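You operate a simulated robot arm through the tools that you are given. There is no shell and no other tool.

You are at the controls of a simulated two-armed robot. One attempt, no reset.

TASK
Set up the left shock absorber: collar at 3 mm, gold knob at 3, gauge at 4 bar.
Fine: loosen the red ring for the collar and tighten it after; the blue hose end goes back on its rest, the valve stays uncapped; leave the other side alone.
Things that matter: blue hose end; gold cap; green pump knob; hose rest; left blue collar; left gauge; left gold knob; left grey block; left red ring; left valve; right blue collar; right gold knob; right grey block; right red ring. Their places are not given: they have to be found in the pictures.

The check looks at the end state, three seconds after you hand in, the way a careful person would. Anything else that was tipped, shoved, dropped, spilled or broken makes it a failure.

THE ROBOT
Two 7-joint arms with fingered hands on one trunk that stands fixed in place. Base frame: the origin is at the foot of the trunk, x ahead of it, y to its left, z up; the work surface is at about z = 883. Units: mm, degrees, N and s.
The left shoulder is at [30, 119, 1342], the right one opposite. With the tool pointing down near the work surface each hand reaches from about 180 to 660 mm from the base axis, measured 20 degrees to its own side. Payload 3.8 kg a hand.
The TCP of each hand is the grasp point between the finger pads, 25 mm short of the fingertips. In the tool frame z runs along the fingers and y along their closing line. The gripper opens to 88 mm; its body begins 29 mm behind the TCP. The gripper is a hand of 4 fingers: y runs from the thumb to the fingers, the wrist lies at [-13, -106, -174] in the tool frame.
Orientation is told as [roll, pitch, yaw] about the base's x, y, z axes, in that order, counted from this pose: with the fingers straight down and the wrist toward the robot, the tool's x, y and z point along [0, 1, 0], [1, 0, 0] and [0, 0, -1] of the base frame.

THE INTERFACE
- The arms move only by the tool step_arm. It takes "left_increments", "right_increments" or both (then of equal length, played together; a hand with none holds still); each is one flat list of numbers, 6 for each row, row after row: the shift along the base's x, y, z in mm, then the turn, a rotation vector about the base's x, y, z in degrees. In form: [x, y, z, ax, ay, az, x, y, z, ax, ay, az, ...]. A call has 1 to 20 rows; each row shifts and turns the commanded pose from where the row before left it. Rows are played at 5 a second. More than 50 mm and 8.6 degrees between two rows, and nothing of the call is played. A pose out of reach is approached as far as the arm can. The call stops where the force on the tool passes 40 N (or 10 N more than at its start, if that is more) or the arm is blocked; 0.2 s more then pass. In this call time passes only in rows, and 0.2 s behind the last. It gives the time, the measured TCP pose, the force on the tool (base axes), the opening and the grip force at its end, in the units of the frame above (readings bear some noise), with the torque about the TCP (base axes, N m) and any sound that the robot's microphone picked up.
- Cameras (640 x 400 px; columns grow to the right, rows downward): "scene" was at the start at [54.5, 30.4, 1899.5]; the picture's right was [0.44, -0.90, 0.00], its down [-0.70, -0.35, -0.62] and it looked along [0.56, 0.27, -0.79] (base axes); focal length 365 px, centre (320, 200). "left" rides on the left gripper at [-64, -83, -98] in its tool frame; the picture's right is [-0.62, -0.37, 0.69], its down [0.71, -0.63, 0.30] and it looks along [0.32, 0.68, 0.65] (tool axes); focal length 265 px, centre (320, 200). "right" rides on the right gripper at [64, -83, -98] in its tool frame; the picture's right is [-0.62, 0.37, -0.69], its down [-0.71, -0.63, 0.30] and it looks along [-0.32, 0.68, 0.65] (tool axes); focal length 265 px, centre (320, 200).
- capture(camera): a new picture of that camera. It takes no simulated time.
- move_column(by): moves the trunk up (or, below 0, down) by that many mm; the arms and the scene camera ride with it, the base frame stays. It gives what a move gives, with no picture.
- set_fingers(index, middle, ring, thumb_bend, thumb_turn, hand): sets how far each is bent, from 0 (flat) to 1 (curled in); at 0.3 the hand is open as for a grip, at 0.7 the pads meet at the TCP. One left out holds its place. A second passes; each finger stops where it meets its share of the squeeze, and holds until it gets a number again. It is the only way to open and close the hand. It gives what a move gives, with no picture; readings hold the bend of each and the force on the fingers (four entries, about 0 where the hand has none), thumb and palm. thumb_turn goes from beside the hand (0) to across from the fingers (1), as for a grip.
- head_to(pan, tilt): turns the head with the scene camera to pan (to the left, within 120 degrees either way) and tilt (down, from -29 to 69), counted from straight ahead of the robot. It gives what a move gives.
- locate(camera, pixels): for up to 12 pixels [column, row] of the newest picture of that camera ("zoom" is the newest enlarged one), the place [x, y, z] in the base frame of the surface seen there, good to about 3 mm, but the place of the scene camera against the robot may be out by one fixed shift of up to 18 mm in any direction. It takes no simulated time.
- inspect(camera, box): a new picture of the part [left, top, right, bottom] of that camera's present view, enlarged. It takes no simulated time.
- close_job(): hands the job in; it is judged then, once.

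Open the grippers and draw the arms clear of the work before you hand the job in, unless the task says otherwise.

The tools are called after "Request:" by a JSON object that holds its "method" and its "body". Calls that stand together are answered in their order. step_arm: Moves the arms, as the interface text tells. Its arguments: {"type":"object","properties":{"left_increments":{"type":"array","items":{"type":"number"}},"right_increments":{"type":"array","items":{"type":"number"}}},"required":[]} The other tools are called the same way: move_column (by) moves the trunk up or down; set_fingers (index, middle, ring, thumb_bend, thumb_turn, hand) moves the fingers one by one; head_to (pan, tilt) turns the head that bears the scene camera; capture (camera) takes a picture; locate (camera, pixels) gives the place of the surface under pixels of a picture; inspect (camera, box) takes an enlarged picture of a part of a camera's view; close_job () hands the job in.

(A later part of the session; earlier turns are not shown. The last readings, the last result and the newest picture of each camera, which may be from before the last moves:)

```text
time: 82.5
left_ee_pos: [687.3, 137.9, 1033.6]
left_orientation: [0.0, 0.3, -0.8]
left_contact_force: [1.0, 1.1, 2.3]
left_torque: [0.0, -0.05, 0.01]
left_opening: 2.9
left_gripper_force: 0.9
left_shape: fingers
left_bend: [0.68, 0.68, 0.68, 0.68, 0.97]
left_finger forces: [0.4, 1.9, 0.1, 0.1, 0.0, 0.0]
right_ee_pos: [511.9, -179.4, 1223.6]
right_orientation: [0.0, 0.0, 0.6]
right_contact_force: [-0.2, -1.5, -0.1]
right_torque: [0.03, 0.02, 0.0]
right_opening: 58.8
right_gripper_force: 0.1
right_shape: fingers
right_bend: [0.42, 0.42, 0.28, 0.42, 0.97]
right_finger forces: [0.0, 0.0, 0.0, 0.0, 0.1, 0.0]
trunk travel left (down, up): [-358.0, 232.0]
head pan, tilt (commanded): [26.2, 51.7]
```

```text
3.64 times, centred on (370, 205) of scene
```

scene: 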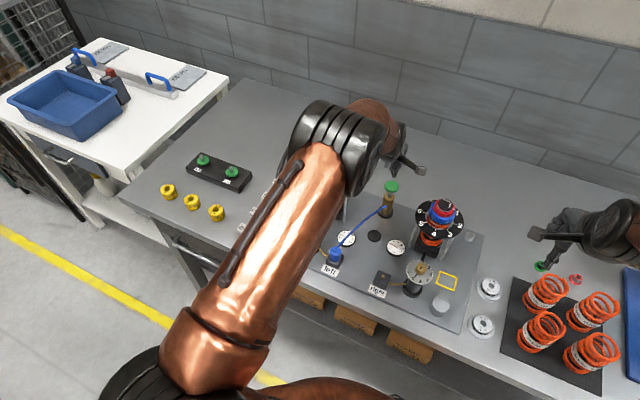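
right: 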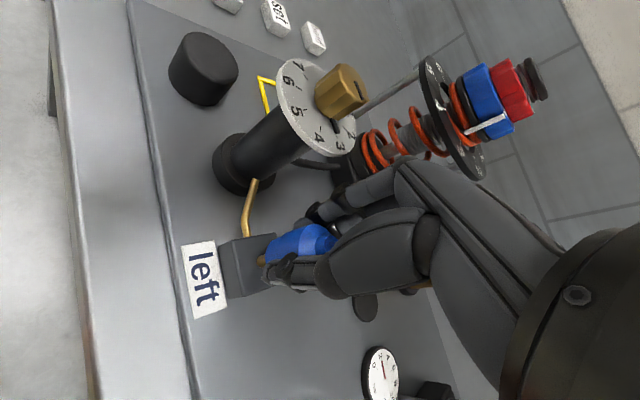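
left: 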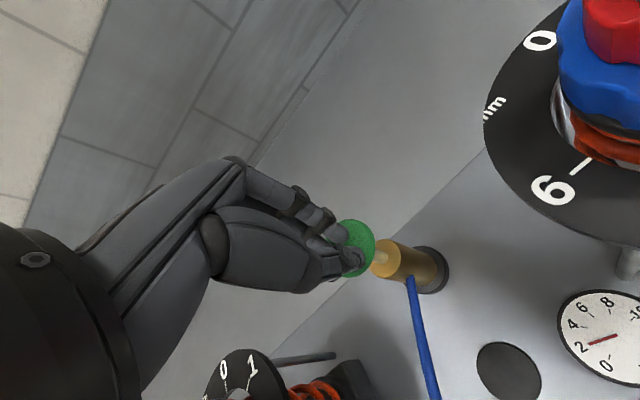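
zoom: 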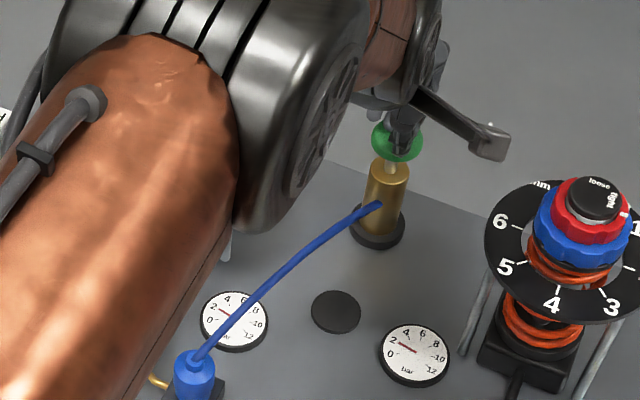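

Contact with the knob (2 N). I press further 12 mm and check the gauge and forces.

Request:
{"method": "step_arm", "body": {"left_increments": [0, 0, -4, 0, 0, 0, 0, 0, -4, 0, 0, 0, 0, 0, -4, 0, 0, 0]}}

Request:
{"method": "inspect", "body": {"camera": "scene", "box": [330, 150, 410, 260]}}

Request:
{"method": "inspect", "body": {"camera": "scene", "box": [328, 222, 364, 252]}}

```text
time: 83.3
left_ee_pos: [687.1, 138.4, 1023.7]
left_orientation: [0.0, 0.3, -0.8]
left_contact_force: [0.7, 0.6, 5.2]
left_torque: [0.05, -0.06, -0.01]
left_opening: 2.4
left_gripper_force: 2.9
left_shape: fingers
left_bend: [0.68, 0.68, 0.68, 0.68, 0.97]
left_finger forces: [3.1, 2.1, 0.0, 0.0, 0.0, 0.0]
right_ee_pos: [512.1, -178.7, 1223.5]
right_orientation: [0.0, 0.0, 0.5]
right_contact_force: [-0.1, 0.1, 0.3]
right_torque: [0.0, -0.02, -0.01]
right_opening: 59.0
right_gripper_force: 0.0
right_shape: fingers
right_bend: [0.42, 0.42, 0.28, 0.42, 0.97]
right_finger forces: [0.0, 0.0, 0.1, 0.1, 0.1, 0.0]
trunk travel left (down, up): [-358.0, 232.0]
head pan, tilt (commanded): [26.2, 51.7]
```

```text
3.64 times, centred on (370, 205) of scene
```

zoom: 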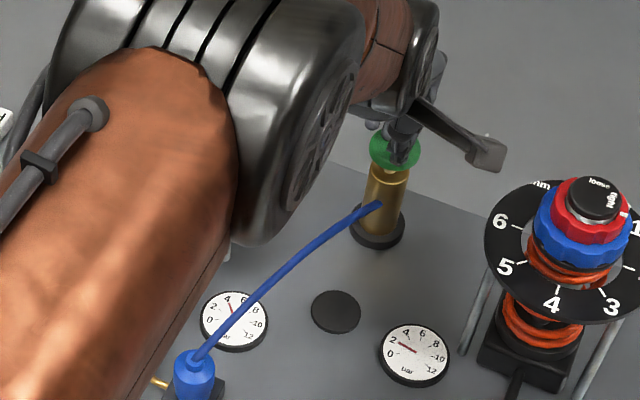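

```text
13.33 times, centred on (346, 237) of scene
```

zoom: 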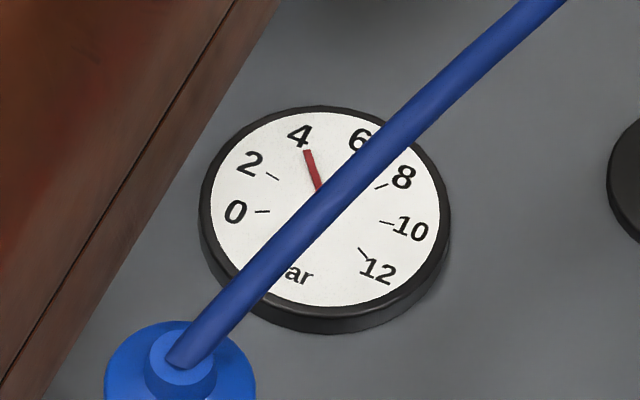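

The left gauge already reads about 4 (needle at (308, 152) in line with the 4). I stop pressing and lift the hand to see whether it holds.

Request:
{"method": "step_arm", "body": {"left_increments": [0, 0, 8, 0, 0, 0, 0, 0, 15, 0, 0, 0, 0, 0, 25, 0, 0, 0]}}

Request:
{"method": "inspect", "body": {"camera": "scene", "box": [328, 222, 364, 252]}}

Request:
{"method": "inspect", "body": {"camera": "scene", "box": [330, 150, 430, 260]}}

```text
time: 84.1
left_ee_pos: [685.6, 139.0, 1069.3]
left_orientation: [-0.1, 0.5, -0.7]
left_contact_force: [0.8, -1.0, 0.2]
left_torque: [0.01, -0.01, 0.01]
left_opening: 3.1
left_gripper_force: 0.0
left_shape: fingers
left_bend: [0.68, 0.68, 0.68, 0.68, 0.97]
left_finger forces: [0.0, 0.0, 0.0, 0.0, 0.0, 0.0]
right_ee_pos: [511.4, -178.7, 1223.8]
right_orientation: [-0.1, 0.0, 0.5]
right_contact_force: [-0.1, -0.2, 0.0]
right_torque: [-0.01, 0.02, -0.04]
right_opening: 58.8
right_gripper_force: 0.0
right_shape: fingers
right_bend: [0.42, 0.42, 0.28, 0.42, 0.97]
right_finger forces: [0.0, 0.0, 0.0, 0.0, 0.1, 0.1]
trunk travel left (down, up): [-358.0, 232.0]
head pan, tilt (commanded): [26.2, 51.7]
```

```text
13.33 times, centred on (346, 237) of scene
```

zoom: 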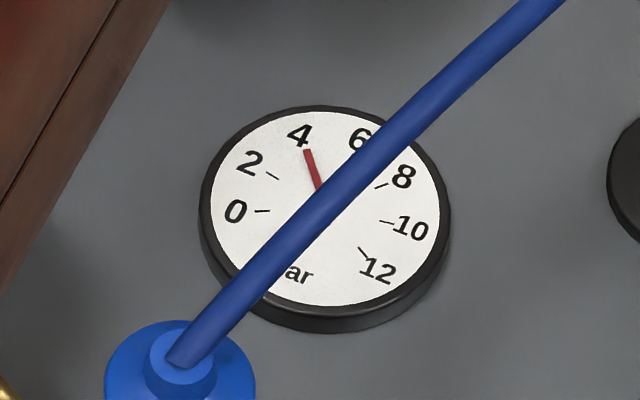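

```text
3.64 times, centred on (380, 205) of scene
```

zoom: 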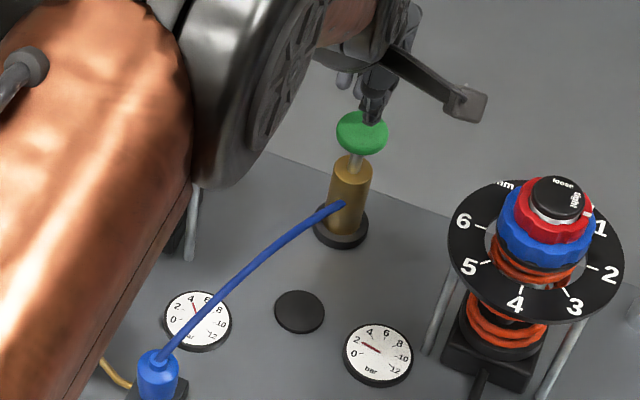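

The gauge holds at 4 after release. I retract the left hand along the same path to its viewing place at (472, 330, 1143).

Request:
{"method": "step_arm", "body": {"left_increments": [-30, 0, 15, 0, 0, 0, -32, 0, 20, 0, 0, 0, -32, 0, 20, 0, 0, 0, -32, 0, 18, 0, 0, 0, -17.6, 38.3, 0, 0, 0, 0, -17.6, 38.3, 0, 0, 0, 0, -17.6, 38.3, 0, 0, 0, 0, -17.6, 38.3, 0, 0, 0, 0, -17.6, 38.3, 0, 0, 0, 0]}}

Request:
{"method": "capture", "body": {"camera": "left"}}

Request:
{"method": "inspect", "body": {"camera": "left", "box": [440, 110, 640, 250]}}

Request:
{"method": "capture", "body": {"camera": "right"}}

```text
time: 86.1
left_ee_pos: [473.5, 329.9, 1144.8]
left_orientation: [-0.1, 0.3, -0.8]
left_contact_force: [-0.3, -0.4, -0.4]
left_torque: [0.0, -0.02, 0.03]
left_opening: 2.9
left_gripper_force: 0.0
left_shape: fingers
left_bend: [0.68, 0.68, 0.68, 0.68, 0.97]
left_finger forces: [0.0, 0.1, 0.1, 0.0, 0.0, 0.0]
right_ee_pos: [511.4, -178.9, 1223.8]
right_orientation: [-0.1, -0.1, 0.5]
right_contact_force: [-0.4, 0.4, -0.3]
right_torque: [-0.03, 0.0, 0.02]
right_opening: 58.7
right_gripper_force: 0.0
right_shape: fingers
right_bend: [0.42, 0.42, 0.28, 0.42, 0.97]
right_finger forces: [0.1, 0.0, 0.0, 0.0, 0.0, 0.0]
trunk travel left (down, up): [-358.0, 232.0]
head pan, tilt (commanded): [26.2, 51.7]
```

```text
taken
```

left: 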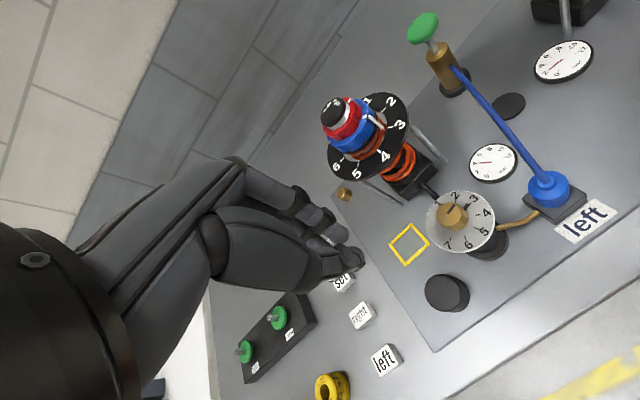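

```text
2.86 times, centred on (540, 180) of left
```

zoom: 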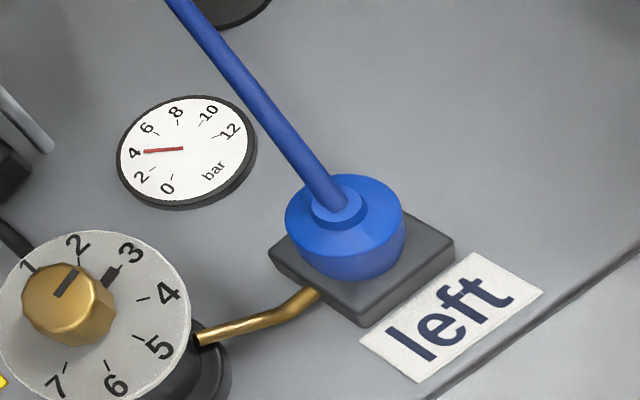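

```text
taken
```

right: 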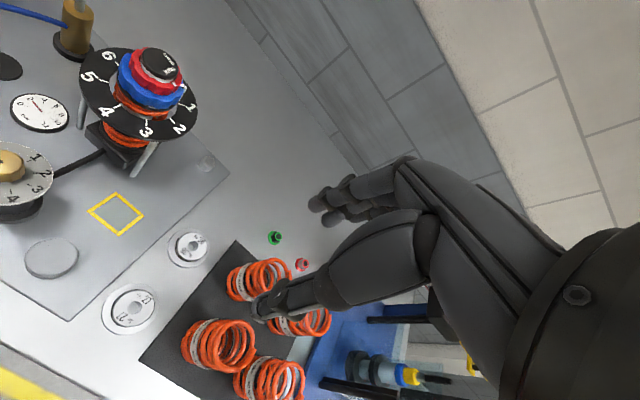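

The left gauge is unobstructed from here and points at 4. I zoom in to measure it more exactly.

Request:
{"method": "inspect", "body": {"camera": "left", "box": [468, 138, 520, 188]}}

Request:
{"method": "inspect", "body": {"camera": "scene", "box": [328, 222, 364, 252]}}

```text
8.00 times, centred on (494, 163) of left
```

zoom: 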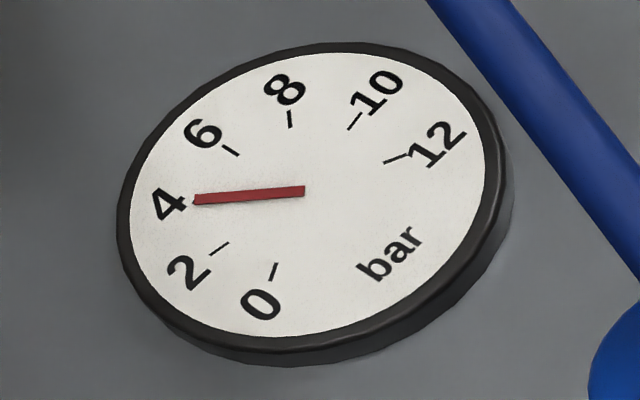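

```text
13.33 times, centred on (346, 237) of scene
```

zoom: 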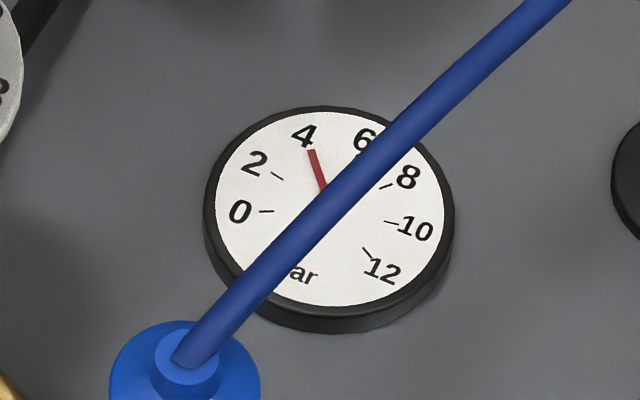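

The needle covers the 4 tick exactly. Now I bring the right hand back above the valve by the reverse path.

Request:
{"method": "step_arm", "body": {"right_increments": [-3, 48, -10, 0, 0, 4.7, -3, 48, -10, 0, 0, 4.7, -3, 48, -10, 0, 0, 4.7, -3, 48, -10, 0, 0, 4.7, -3, 48, -10, 0, 0, 4.7, -3, 48, -10, 0, 0, 4.7, -3, 48, -10, 0, 0, 4.7, -3, 48, -10, 0, 0, 4.7, 0, 0, -45, 0, 0, 0, 0, 0, -45, 0, 0, 0]}}

Request:
{"method": "capture", "body": {"camera": "right"}}

Request:
{"method": "inspect", "body": {"camera": "left", "box": [500, 110, 620, 230]}}

```text
time: 88.3
left_ee_pos: [475.5, 329.7, 1144.7]
left_orientation: [-0.1, 0.4, -0.7]
left_contact_force: [0.8, 0.4, 0.1]
left_torque: [-0.01, -0.01, 0.02]
left_opening: 3.1
left_gripper_force: 0.0
left_shape: fingers
left_bend: [0.68, 0.68, 0.68, 0.68, 0.97]
left_finger forces: [0.0, 0.0, 0.0, 0.0, 0.1, 0.0]
right_ee_pos: [484.7, 207.4, 1052.3]
right_orientation: [0.0, 0.0, 38.1]
right_contact_force: [0.6, 0.2, 0.0]
right_torque: [0.01, 0.0, -0.02]
right_opening: 58.8
right_gripper_force: 0.1
right_shape: fingers
right_bend: [0.42, 0.42, 0.28, 0.42, 0.97]
right_finger forces: [0.0, 0.0, 0.0, 0.0, 0.0, 0.0]
trunk travel left (down, up): [-358.0, 232.0]
head pan, tilt (commanded): [26.2, 51.7]
```

```text
taken
```

right: 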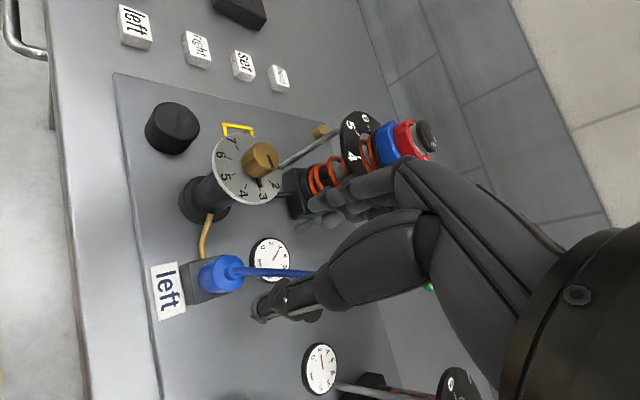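

```text
3.33 times, centred on (560, 170) of left
```

zoom: 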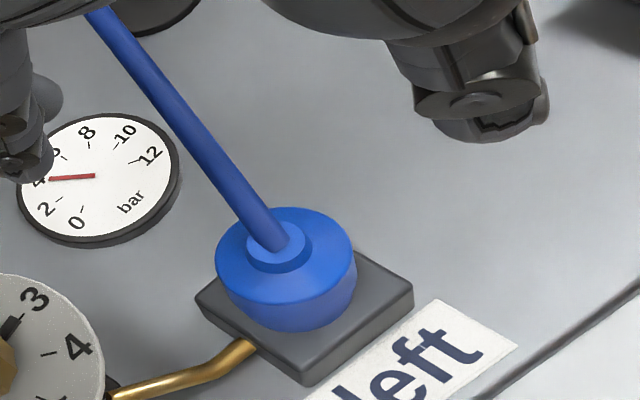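

The hand is back where it left the hose end. I descend 107 mm around it.

Request:
{"method": "step_arm", "body": {"right_increments": [0, 0, -35, 0, 0, 0, 0, 0, -30, 0, 0, 0, 0, 0, -22, 0, 0, 0, 0, 0, -12, 0, 0, 0, 0, 0, -8, 0, 0, 0]}}

Request:
{"method": "capture", "body": {"camera": "right"}}

Request:
{"method": "inspect", "body": {"camera": "right", "box": [200, 170, 370, 320]}}

Request:
{"method": "inspect", "body": {"camera": "left", "box": [500, 110, 620, 230]}}

```text
time: 89.5
left_ee_pos: [472.9, 329.1, 1144.5]
left_orientation: [-0.1, 0.2, -0.7]
left_contact_force: [0.2, -0.2, 0.8]
left_torque: [-0.01, 0.0, -0.02]
left_opening: 3.2
left_gripper_force: 0.1
left_shape: fingers
left_bend: [0.68, 0.68, 0.68, 0.68, 0.97]
left_finger forces: [0.1, 0.0, 0.0, 0.1, 0.1, 0.1]
right_ee_pos: [486.0, 207.9, 947.0]
right_orientation: [0.0, 0.0, 38.0]
right_contact_force: [0.7, -0.5, -0.3]
right_torque: [-0.04, 0.01, 0.0]
right_opening: 58.7
right_gripper_force: 0.0
right_shape: fingers
right_bend: [0.42, 0.42, 0.28, 0.42, 0.97]
right_finger forces: [0.1, 0.0, 0.1, 0.0, 0.0, 0.0]
trunk travel left (down, up): [-358.0, 232.0]
head pan, tilt (commanded): [26.2, 51.7]
```

```text
taken
```

right: 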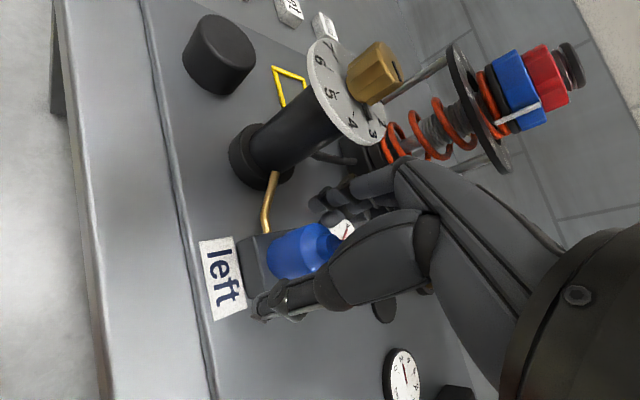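

```text
2.67 times, centred on (285, 245) of right
```

zoom: 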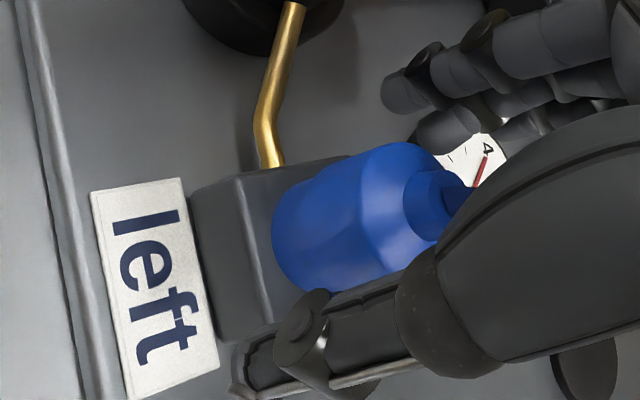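

```text
3.33 times, centred on (560, 170) of left
```

zoom: 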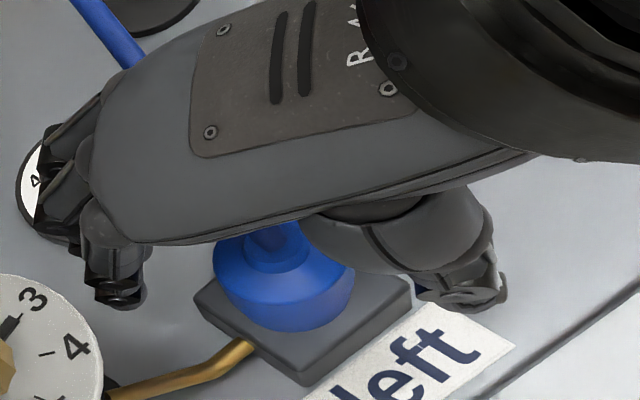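

The hose end is between the fingers again. I close index, middle and thumb.

Request:
{"method": "set_fingers", "body": {"hand": "right", "index": 0.7, "middle": 0.7, "thumb_bend": 0.7}}

Request:
{"method": "step_arm", "body": {"right_increments": [0, 0, 3, 0, 0, 0, 0, 0, 4, 0, 0, 0, 0, 0, 5, 0, 0, 0, 0, 0, 6, 0, 0, 0, 0, 0, 8, 0, 0, 0, 0, 0, 14, 0, 0, 0]}}

Request:
{"method": "capture", "body": {"camera": "right"}}

Request:
{"method": "inspect", "body": {"camera": "left", "box": [460, 110, 620, 230]}}

```text
time: 90.5
left_ee_pos: [475.1, 328.5, 1144.4]
left_orientation: [0.0, 0.2, -0.7]
left_contact_force: [0.2, 0.2, 0.5]
left_torque: [0.01, 0.01, -0.03]
left_opening: 2.8
left_gripper_force: 0.2
left_shape: fingers
left_bend: [0.68, 0.68, 0.68, 0.68, 0.97]
left_finger forces: [0.1, 0.0, 0.1, 0.0, 0.1, 0.0]
right_ee_pos: [486.9, 207.7, 946.2]
right_orientation: [0.0, 0.0, 38.1]
right_contact_force: [0.1, -0.6, -0.2]
right_torque: [-0.03, 0.0, 0.01]
right_opening: 19.7
right_gripper_force: 8.4
right_shape: fingers
right_bend: [0.62, 0.65, 0.28, 0.6, 0.96]
right_finger forces: [4.5, 4.0, 0.1, 0.1, 8.4, 0.0]
trunk travel left (down, up): [-358.0, 232.0]
head pan, tilt (commanded): [26.2, 51.7]
```

```text
time: 91.9
left_ee_pos: [473.3, 328.9, 1144.3]
left_orientation: [-0.2, 0.3, -0.7]
left_contact_force: [0.2, 1.2, 0.5]
left_torque: [0.02, -0.02, -0.03]
left_opening: 3.2
left_gripper_force: 0.1
left_shape: fingers
left_bend: [0.68, 0.68, 0.68, 0.68, 0.97]
left_finger forces: [0.0, 0.1, 0.1, 0.0, 0.0, 0.0]
right_ee_pos: [486.7, 207.3, 987.6]
right_orientation: [0.0, 0.1, 38.0]
right_contact_force: [0.2, -0.3, -0.7]
right_torque: [0.01, 0.03, -0.01]
right_opening: 19.6
right_gripper_force: 8.2
right_shape: fingers
right_bend: [0.62, 0.65, 0.28, 0.6, 0.96]
right_finger forces: [4.4, 4.0, 0.0, 0.1, 8.5, 0.1]
trunk travel left (down, up): [-358.0, 232.0]
head pan, tilt (commanded): [26.2, 51.7]
```

```text
taken
```

right: 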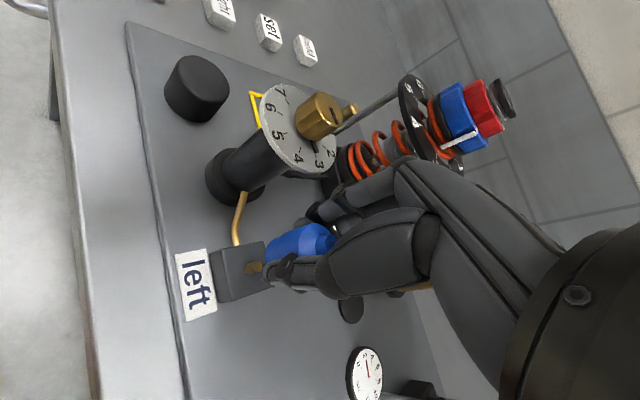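

```text
3.33 times, centred on (540, 170) of left
```

zoom: 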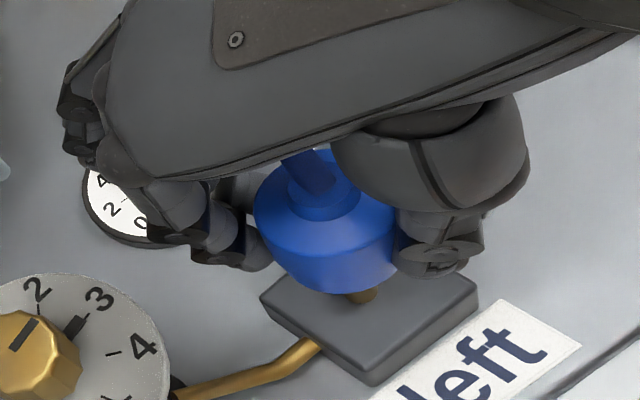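

The hose end is off the valve. I carry it back above the rest at (601.5, 141), allowing for its offset in the hand (target TCP about (604.3, 144.6), yaw 55).

Request:
{"method": "step_arm", "body": {"right_increments": [0, 0, 5, 0, 0, 0, 23.5, -12.5, 0, 0, 0, 3.4, 23.5, -12.5, 0, 0, 0, 3.4, 23.5, -12.5, 0, 0, 0, 3.4, 23.5, -12.5, 0, 0, 0, 3.4, 23.6, -12.7, 0, 0, 0, 3.4]}}

Request:
{"method": "capture", "body": {"camera": "right"}}

Request:
{"method": "capture", "body": {"camera": "left"}}

Request:
{"method": "inspect", "body": {"camera": "scene", "box": [340, 190, 420, 260]}}

```text
time: 93.3
left_ee_pos: [473.9, 329.5, 1143.5]
left_orientation: [-0.1, 0.4, -0.8]
left_contact_force: [0.8, 0.4, -0.5]
left_torque: [-0.04, -0.02, -0.02]
left_opening: 3.0
left_gripper_force: 0.1
left_shape: fingers
left_bend: [0.68, 0.68, 0.68, 0.68, 0.97]
left_finger forces: [0.0, 0.1, 0.1, 0.0, 0.0, 0.1]
right_ee_pos: [606.8, 141.8, 991.1]
right_orientation: [0.1, 0.1, 55.1]
right_contact_force: [0.1, 0.1, -0.7]
right_torque: [0.03, -0.05, 0.02]
right_opening: 19.3
right_gripper_force: 8.6
right_shape: fingers
right_bend: [0.62, 0.65, 0.28, 0.6, 0.96]
right_finger forces: [4.5, 3.9, 0.1, 0.0, 8.4, 0.0]
trunk travel left (down, up): [-358.0, 232.0]
head pan, tilt (commanded): [26.2, 51.7]
```

```text
taken
```

right: 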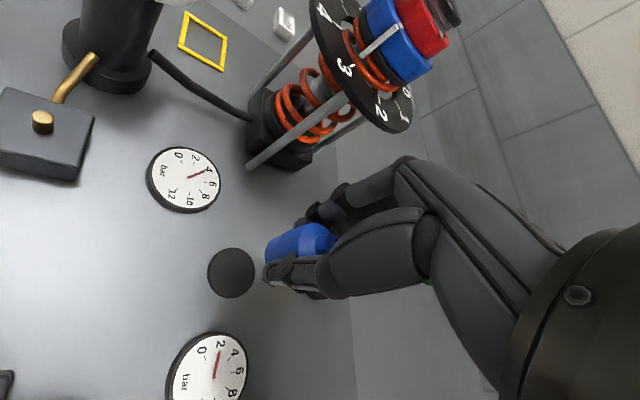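

```text
taken
```

left: 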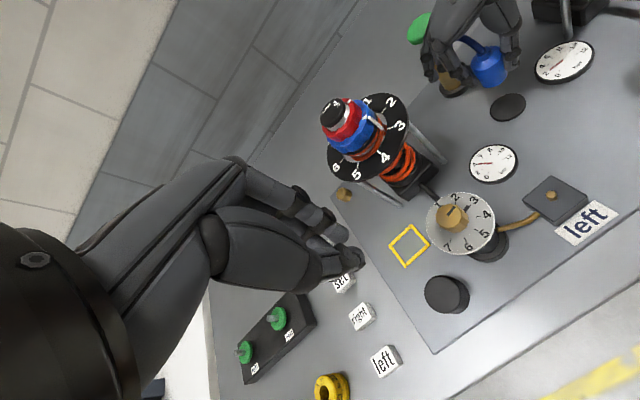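

```text
5.71 times, centred on (380, 225) of scene
```

zoom: 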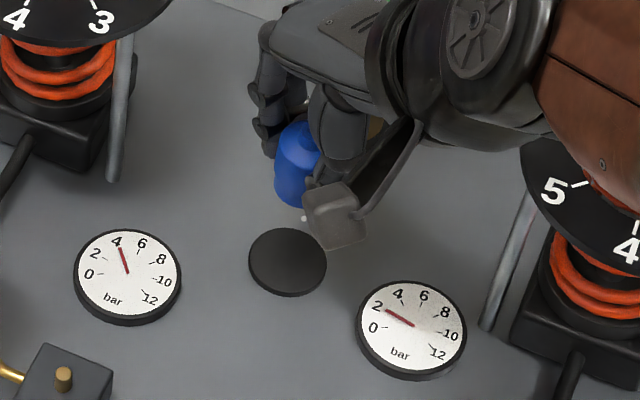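

The rest disc is within about 1 mm of being under the hose end, and the left gauge reads 4. I lower 58 mm, then feel for contact.

Request:
{"method": "step_arm", "body": {"right_increments": [0, 0, -20, 0, 0, 0, 0, 0, -18, 0, 0, 0, 0, 0, -12, 0, 0, 0, 0, 0, -6, 0, 0, 0, 0, 0, -3, 0, 0, 0]}}

Request:
{"method": "capture", "body": {"camera": "right"}}

Request:
{"method": "inspect", "body": {"camera": "right", "box": [200, 190, 360, 310]}}

Request:
{"method": "inspect", "body": {"camera": "left", "box": [430, 20, 560, 130]}}

```text
time: 94.5
left_ee_pos: [474.2, 330.2, 1144.8]
left_orientation: [-0.1, 0.2, -0.6]
left_contact_force: [-0.3, -0.1, 0.0]
left_torque: [-0.01, -0.02, 0.02]
left_opening: 2.8
left_gripper_force: 0.1
left_shape: fingers
left_bend: [0.68, 0.68, 0.68, 0.68, 0.97]
left_finger forces: [0.1, 0.1, 0.0, 0.0, 0.1, 0.0]
right_ee_pos: [605.3, 144.7, 932.3]
right_orientation: [0.1, 0.0, 55.0]
right_contact_force: [-1.3, -0.2, 0.1]
right_torque: [0.01, 0.01, -0.01]
right_opening: 19.8
right_gripper_force: 8.8
right_shape: fingers
right_bend: [0.62, 0.65, 0.28, 0.6, 0.96]
right_finger forces: [4.6, 3.9, 0.0, 0.0, 8.2, 0.0]
trunk travel left (down, up): [-358.0, 232.0]
head pan, tilt (commanded): [26.2, 51.7]
```

```text
taken
```

right: 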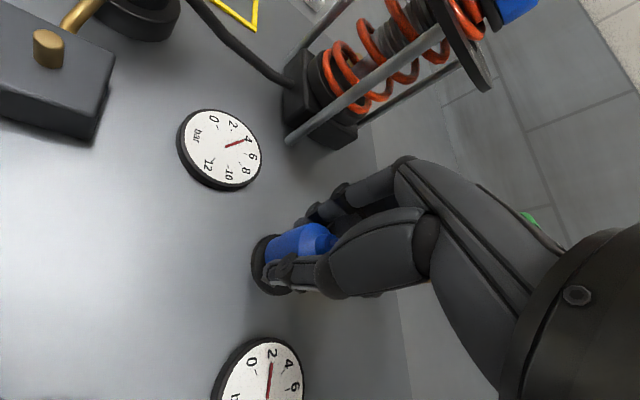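

```text
3.33 times, centred on (280, 250) of right
```

zoom: 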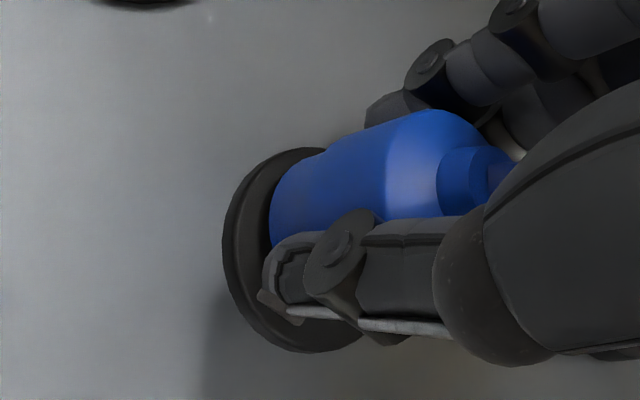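

```text
3.64 times, centred on (495, 75) of left
```

zoom: 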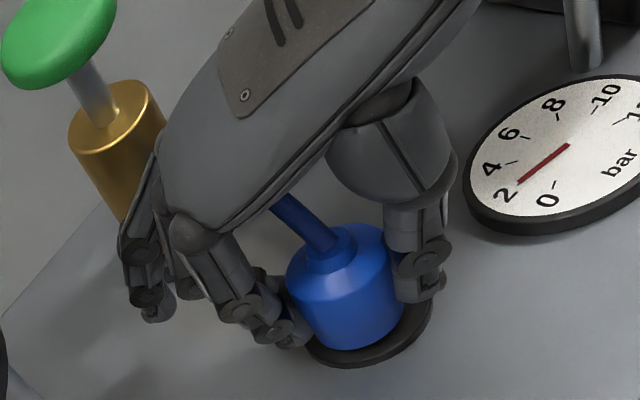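

Seen closer from both cameras, the hose end is about (+4.7, +2.4) mm off the disc centre. I shift it by (-4.7, -2.4) before lowering the last bit.

Request:
{"method": "step_arm", "body": {"right_increments": [-2.4, -1.2, 0.5, 0, 0, 0, -2.3, -1.2, 0, 0, 0, 0]}}

Request:
{"method": "inspect", "body": {"camera": "left", "box": [450, 40, 540, 120]}}

Request:
{"method": "inspect", "body": {"camera": "right", "box": [200, 190, 360, 310]}}

Request:
{"method": "inspect", "body": {"camera": "scene", "box": [355, 205, 405, 260]}}

```text
time: 95.1
left_ee_pos: [474.7, 329.4, 1143.2]
left_orientation: [0.0, 0.3, -0.7]
left_contact_force: [0.0, -0.1, -0.1]
left_torque: [0.0, 0.02, -0.01]
left_opening: 3.1
left_gripper_force: 0.1
left_shape: fingers
left_bend: [0.68, 0.68, 0.68, 0.68, 0.97]
left_finger forces: [0.0, 0.0, 0.0, 0.0, 0.0, 0.0]
right_ee_pos: [598.9, 142.9, 933.1]
right_orientation: [0.0, 0.0, 55.0]
right_contact_force: [0.7, -0.9, -0.2]
right_torque: [-0.01, 0.0, 0.03]
right_opening: 19.6
right_gripper_force: 8.1
right_shape: fingers
right_bend: [0.62, 0.65, 0.28, 0.6, 0.96]
right_finger forces: [4.4, 3.9, 0.0, 0.0, 8.3, 0.1]
trunk travel left (down, up): [-358.0, 232.0]
head pan, tilt (commanded): [26.2, 51.7]
```

```text
5.00 times, centred on (495, 80) of left
```

zoom: 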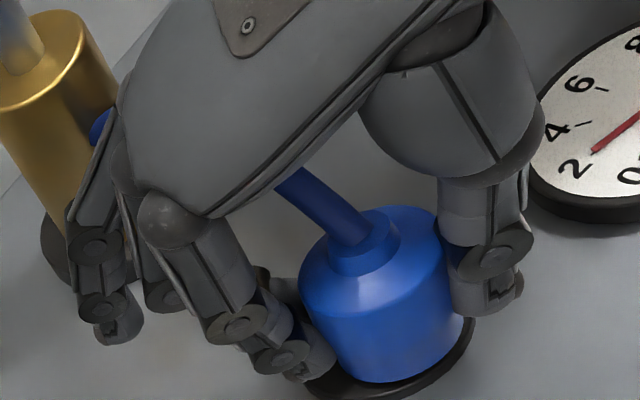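

```text
3.33 times, centred on (280, 250) of right
```

zoom: 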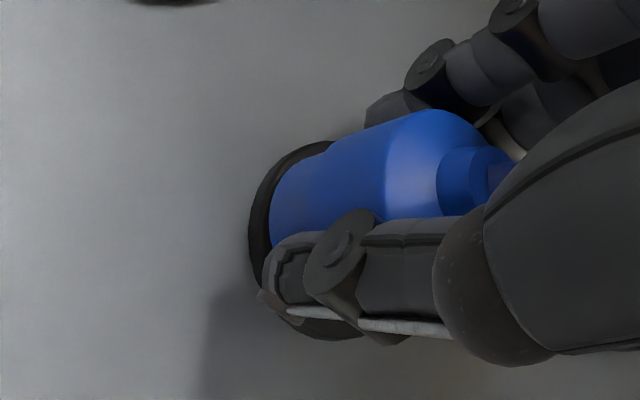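

```text
7.27 times, centred on (380, 232) of scene
```

zoom: 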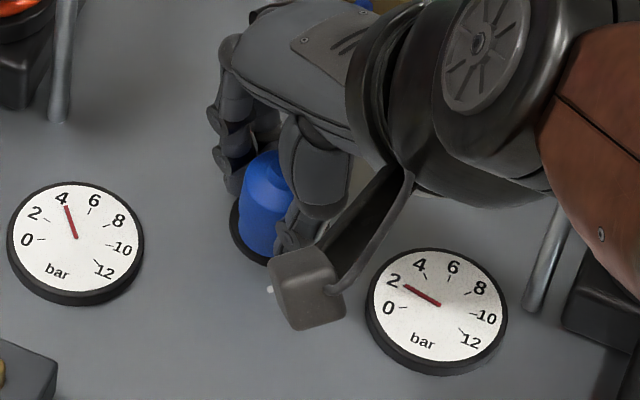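

Now it is well centred over the disc. I lower in 1 mm steps until contact.

Request:
{"method": "step_arm", "body": {"right_increments": [0, 0, -1.5, 0, 0, 0, 0, 0, -1.2, 0, 0, 0, 0, 0, -1, 0, 0, 0]}}

```text
time: 95.9
left_ee_pos: [473.6, 328.8, 1143.3]
left_orientation: [-0.1, 0.3, -0.6]
left_contact_force: [-0.5, -0.3, 0.5]
left_torque: [-0.04, 0.03, -0.03]
left_opening: 3.1
left_gripper_force: 0.1
left_shape: fingers
left_bend: [0.68, 0.68, 0.68, 0.68, 0.97]
left_finger forces: [0.1, 0.0, 0.1, 0.0, 0.0, 0.0]
right_ee_pos: [600.5, 143.1, 929.2]
right_orientation: [0.0, 0.1, 55.1]
right_contact_force: [-0.3, 0.6, -2.2]
right_torque: [-0.04, 0.02, -0.01]
right_opening: 19.3
right_gripper_force: 8.9
right_shape: fingers
right_bend: [0.62, 0.65, 0.28, 0.6, 0.96]
right_finger forces: [4.5, 3.9, 0.0, 0.0, 8.4, 0.0]
trunk travel left (down, up): [-358.0, 232.0]
head pan, tilt (commanded): [26.2, 51.7]
```

No contact yet at z 929; I go on in 0.8 mm steps.

Request:
{"method": "step_arm", "body": {"right_increments": [0, 0, -0.8, 0, 0, 0, 0, 0, -0.8, 0, 0, 0]}}

```text
time: 96.5
left_ee_pos: [473.9, 328.9, 1143.7]
left_orientation: [-0.2, 0.3, -0.7]
left_contact_force: [-0.6, 0.2, -0.8]
left_torque: [0.01, 0.0, 0.0]
left_opening: 3.1
left_gripper_force: 0.0
left_shape: fingers
left_bend: [0.68, 0.68, 0.68, 0.68, 0.97]
left_finger forces: [0.0, 0.0, 0.1, 0.1, 0.1, 0.0]
right_ee_pos: [600.0, 143.8, 928.9]
right_orientation: [0.0, -0.1, 55.0]
right_contact_force: [-0.5, 0.1, 1.0]
right_torque: [-0.02, -0.04, 0.0]
right_opening: 19.5
right_gripper_force: 9.1
right_shape: fingers
right_bend: [0.62, 0.65, 0.28, 0.6, 0.96]
right_finger forces: [4.5, 4.0, 0.0, 0.0, 8.5, 0.1]
trunk travel left (down, up): [-358.0, 232.0]
head pan, tilt (commanded): [26.2, 51.7]
```

Contact seems to be starting (force z about +1). One more 0.8 mm to make sure it rests, then release.

Request:
{"method": "step_arm", "body": {"right_increments": [0, 0, -0.8, 0, 0, 0]}}

Request:
{"method": "inspect", "body": {"camera": "left", "box": [450, 40, 540, 120]}}

```text
time: 96.9
left_ee_pos: [473.7, 329.6, 1144.7]
left_orientation: [-0.1, 0.4, -0.7]
left_contact_force: [0.1, -0.7, 1.3]
left_torque: [0.02, -0.01, 0.02]
left_opening: 2.8
left_gripper_force: 0.1
left_shape: fingers
left_bend: [0.68, 0.68, 0.68, 0.68, 0.97]
left_finger forces: [0.0, 0.1, 0.0, 0.0, 0.0, 0.0]
right_ee_pos: [600.4, 142.9, 928.6]
right_orientation: [0.0, 0.0, 55.0]
right_contact_force: [1.5, 0.8, 3.1]
right_torque: [0.01, 0.01, -0.04]
right_opening: 19.4
right_gripper_force: 8.7
right_shape: fingers
right_bend: [0.62, 0.65, 0.28, 0.6, 0.96]
right_finger forces: [4.9, 4.3, 0.0, 0.0, 8.6, 0.0]
trunk travel left (down, up): [-358.0, 232.0]
head pan, tilt (commanded): [26.2, 51.7]
```

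```text
5.00 times, centred on (495, 80) of left
```

zoom: 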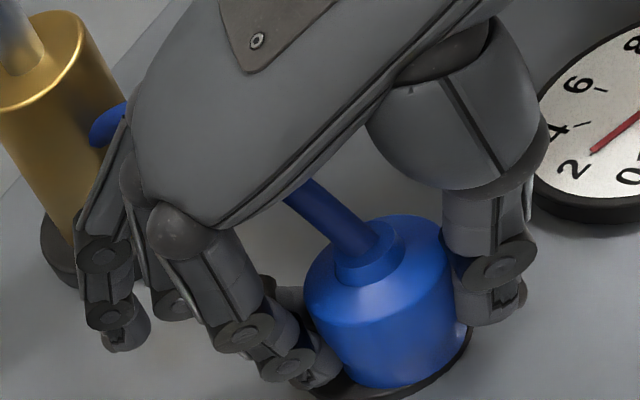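

It stands on the disc (3 N). I open the right hand and rise straight up.

Request:
{"method": "set_fingers", "body": {"hand": "right", "index": 0.42, "middle": 0.42, "thumb_bend": 0.42}}

Request:
{"method": "step_arm", "body": {"right_increments": [0, 0, 10, 0, 0, 0, 0, 0, 25, 0, 0, 0, 0, 0, 35, 0, 0, 0, 0, 0, 40, 0, 0, 0, 0, 0, 40, 0, 0, 0]}}

Request:
{"method": "capture", "body": {"camera": "left"}}

Request:
{"method": "inspect", "body": {"camera": "left", "box": [430, 20, 560, 130]}}

Request:
{"method": "inspect", "body": {"camera": "scene", "box": [330, 190, 430, 280]}}

```text
time: 97.9
left_ee_pos: [474.3, 329.5, 1144.6]
left_orientation: [-0.2, 0.3, -0.6]
left_contact_force: [0.8, 0.0, 0.6]
left_torque: [0.01, 0.02, -0.01]
left_opening: 2.9
left_gripper_force: 0.1
left_shape: fingers
left_bend: [0.68, 0.68, 0.68, 0.68, 0.97]
left_finger forces: [0.0, 0.1, 0.0, 0.0, 0.0, 0.0]
right_ee_pos: [600.0, 142.2, 928.0]
right_orientation: [-0.1, 0.1, 55.0]
right_contact_force: [0.2, 0.1, -0.9]
right_torque: [0.03, 0.03, 0.02]
right_opening: 58.6
right_gripper_force: 0.0
right_shape: fingers
right_bend: [0.42, 0.42, 0.28, 0.42, 0.97]
right_finger forces: [0.1, 0.0, 0.1, 0.0, 0.0, 0.0]
trunk travel left (down, up): [-358.0, 232.0]
head pan, tilt (commanded): [26.2, 51.7]
```

```text
time: 99.1
left_ee_pos: [474.0, 329.9, 1145.1]
left_orientation: [-0.1, 0.2, -0.8]
left_contact_force: [-0.4, 0.1, -0.4]
left_torque: [-0.01, 0.0, -0.01]
left_opening: 3.0
left_gripper_force: 0.0
left_shape: fingers
left_bend: [0.68, 0.68, 0.68, 0.68, 0.97]
left_finger forces: [0.0, 0.0, 0.0, 0.0, 0.0, 0.1]
right_ee_pos: [597.7, 143.2, 1082.5]
right_orientation: [0.0, 0.0, 55.1]
right_contact_force: [0.1, 0.0, -1.1]
right_torque: [0.05, 0.03, 0.02]
right_opening: 58.7
right_gripper_force: 0.0
right_shape: fingers
right_bend: [0.42, 0.42, 0.28, 0.42, 0.97]
right_finger forces: [0.0, 0.1, 0.0, 0.0, 0.0, 0.0]
trunk travel left (down, up): [-358.0, 232.0]
head pan, tilt (commanded): [26.2, 51.7]
```

```text
taken
```

left: 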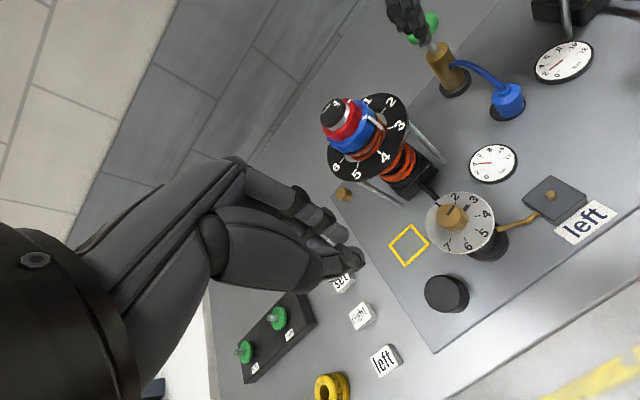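

```text
3.64 times, centred on (495, 75) of left
```

zoom: 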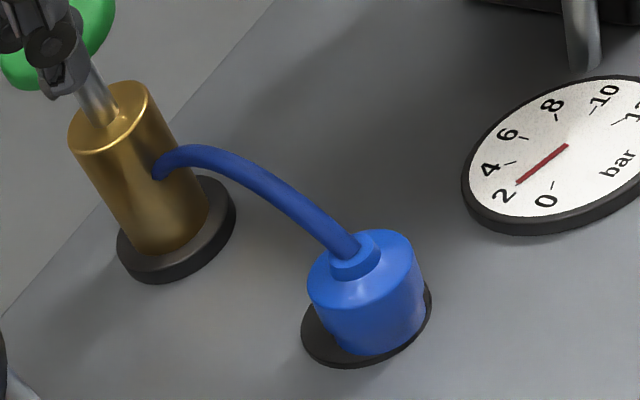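

```text
4.44 times, centred on (380, 235) of scene
```

zoom: 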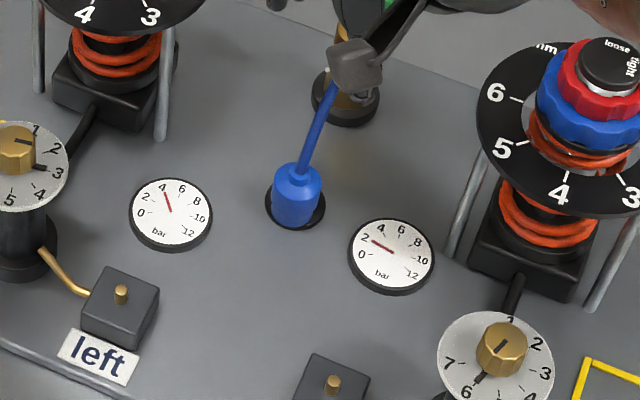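

The hose end stands centred on its rest, the left gauge reads 4 and the right 2. I retract the right hand up and away to the right.

Request:
{"method": "step_arm", "body": {"right_increments": [0, 0, 30, 0, 0, 0, 0, 0, 30, 0, 0, 0, -12, -40, 8, 0, 0, -6, -12, -40, 8, 0, 0, -6, -12, -40, 8, 0, 0, -6, -12, -40, 8, 0, 0, -6, -12, -40, 8, 0, 0, -6, -12, -40, 8, 0, 0, -6, -12, -40, 8, 0, 0, -6, -12, -40, 8, 0, 0, -6, -12, -40, 8, 0, 0, -7]}}

Request:
{"method": "set_fingers", "body": {"hand": "right", "index": 0.3, "middle": 0.3, "ring": 0.3, "thumb_bend": 0.3}}

Request:
{"method": "capture", "body": {"camera": "scene"}}

Request:
{"method": "inspect", "body": {"camera": "scene", "box": [300, 150, 372, 222]}}

Request:
{"method": "inspect", "body": {"camera": "left", "box": [320, 80, 420, 190]}}

```text
time: 101.5
left_ee_pos: [473.5, 329.0, 1145.1]
left_orientation: [-0.1, 0.3, -0.7]
left_contact_force: [0.0, -0.3, 0.7]
left_torque: [0.02, -0.01, -0.03]
left_opening: 2.9
left_gripper_force: 0.0
left_shape: fingers
left_bend: [0.68, 0.68, 0.68, 0.68, 0.97]
left_finger forces: [0.0, 0.0, 0.1, 0.1, 0.0, 0.0]
right_ee_pos: [492.0, -217.7, 1212.4]
right_orientation: [0.0, 0.1, 0.0]
right_contact_force: [-0.8, -0.4, 0.1]
right_torque: [0.03, 0.0, 0.04]
right_opening: 58.8
right_gripper_force: 0.0
right_shape: fingers
right_bend: [0.42, 0.42, 0.28, 0.42, 0.97]
right_finger forces: [0.0, 0.1, 0.0, 0.0, 0.0, 0.0]
trunk travel left (down, up): [-358.0, 232.0]
head pan, tilt (commanded): [26.2, 51.7]
```

```text
time: 102.5
left_ee_pos: [473.3, 327.7, 1142.9]
left_orientation: [-0.1, 0.3, -0.7]
left_contact_force: [-1.1, 0.3, 0.0]
left_torque: [-0.02, -0.01, 0.04]
left_opening: 3.0
left_gripper_force: 0.0
left_shape: fingers
left_bend: [0.68, 0.68, 0.68, 0.68, 0.97]
left_finger forces: [0.1, 0.0, 0.1, 0.1, 0.1, 0.0]
right_ee_pos: [495.1, -218.0, 1212.1]
right_orientation: [-0.1, 0.0, 0.1]
right_contact_force: [-0.3, 0.2, 0.0]
right_torque: [0.05, 0.0, 0.01]
right_opening: 84.4
right_gripper_force: 0.0
right_shape: fingers
right_bend: [0.3, 0.3, 0.3, 0.3, 0.97]
right_finger forces: [0.0, 0.1, 0.1, 0.0, 0.0, 0.0]
trunk travel left (down, up): [-358.0, 232.0]
head pan, tilt (commanded): [26.2, 51.7]
```

```text
taken
```

scene: 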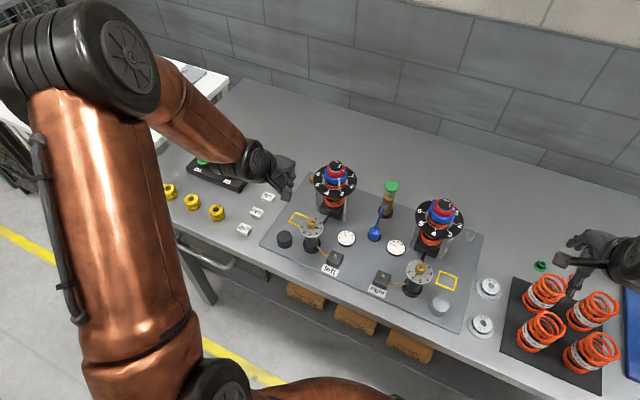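

```text
5.56 times, centred on (336, 186) of scene
```

zoom: 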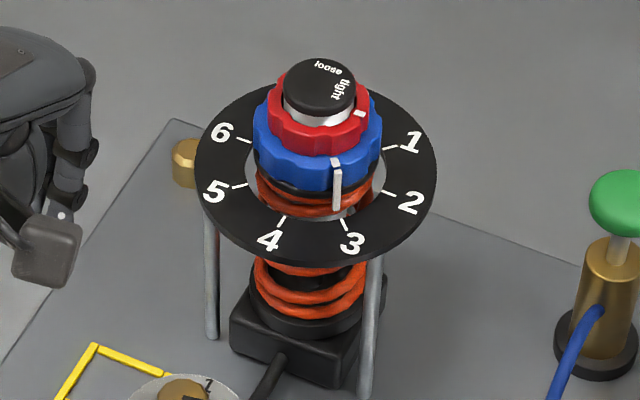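

```text
3.64 times, centred on (370, 135) of left
```

zoom: 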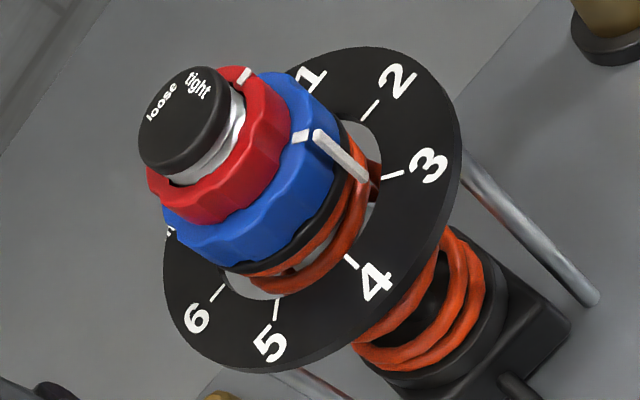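

I take a large scene zoom of the left tower to measure the collar bar against the ticks again.

Request:
{"method": "inspect", "body": {"camera": "scene", "box": [318, 158, 354, 203]}}

Request:
{"method": "inspect", "body": {"camera": "left", "box": [340, 100, 400, 150]}}

```text
8.89 times, centred on (336, 180) of scene
```

zoom: 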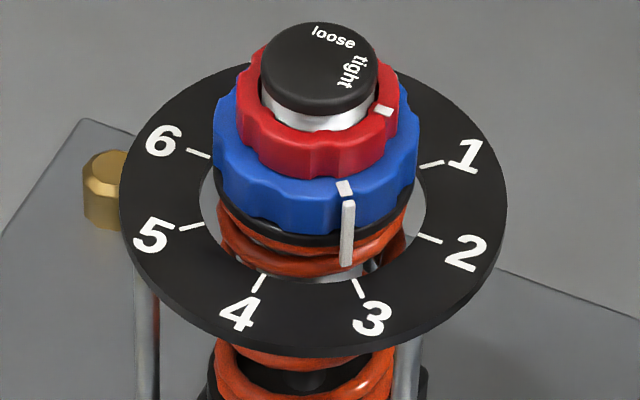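

```text
8.00 times, centred on (370, 125) of left
```

zoom: 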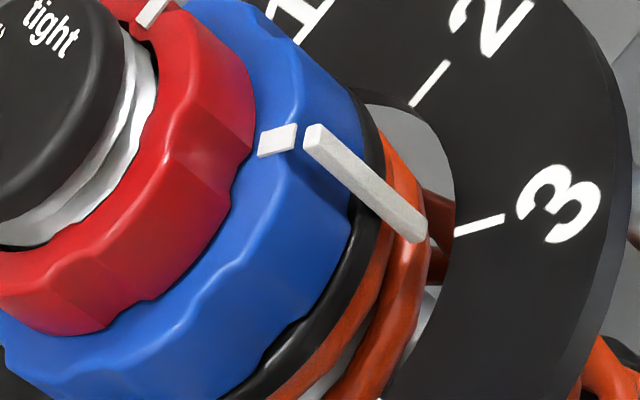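

The collar computes to about -138° (reading ≈3.07) and the ring mark to -91° (tight). I check the gold knob's pointer precisely too.

Request:
{"method": "inspect", "body": {"camera": "left", "box": [420, 185, 500, 260]}}

Request:
{"method": "inspect", "body": {"camera": "scene", "box": [294, 210, 330, 250]}}

```text
5.33 times, centred on (460, 222) of left
```

zoom: 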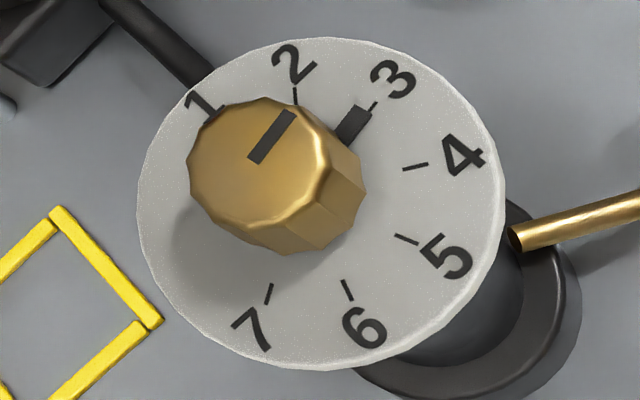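

```text
10.00 times, centred on (312, 230) of scene
```

zoom: 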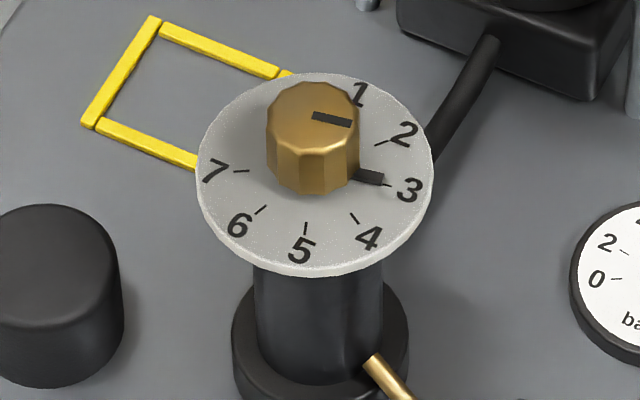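

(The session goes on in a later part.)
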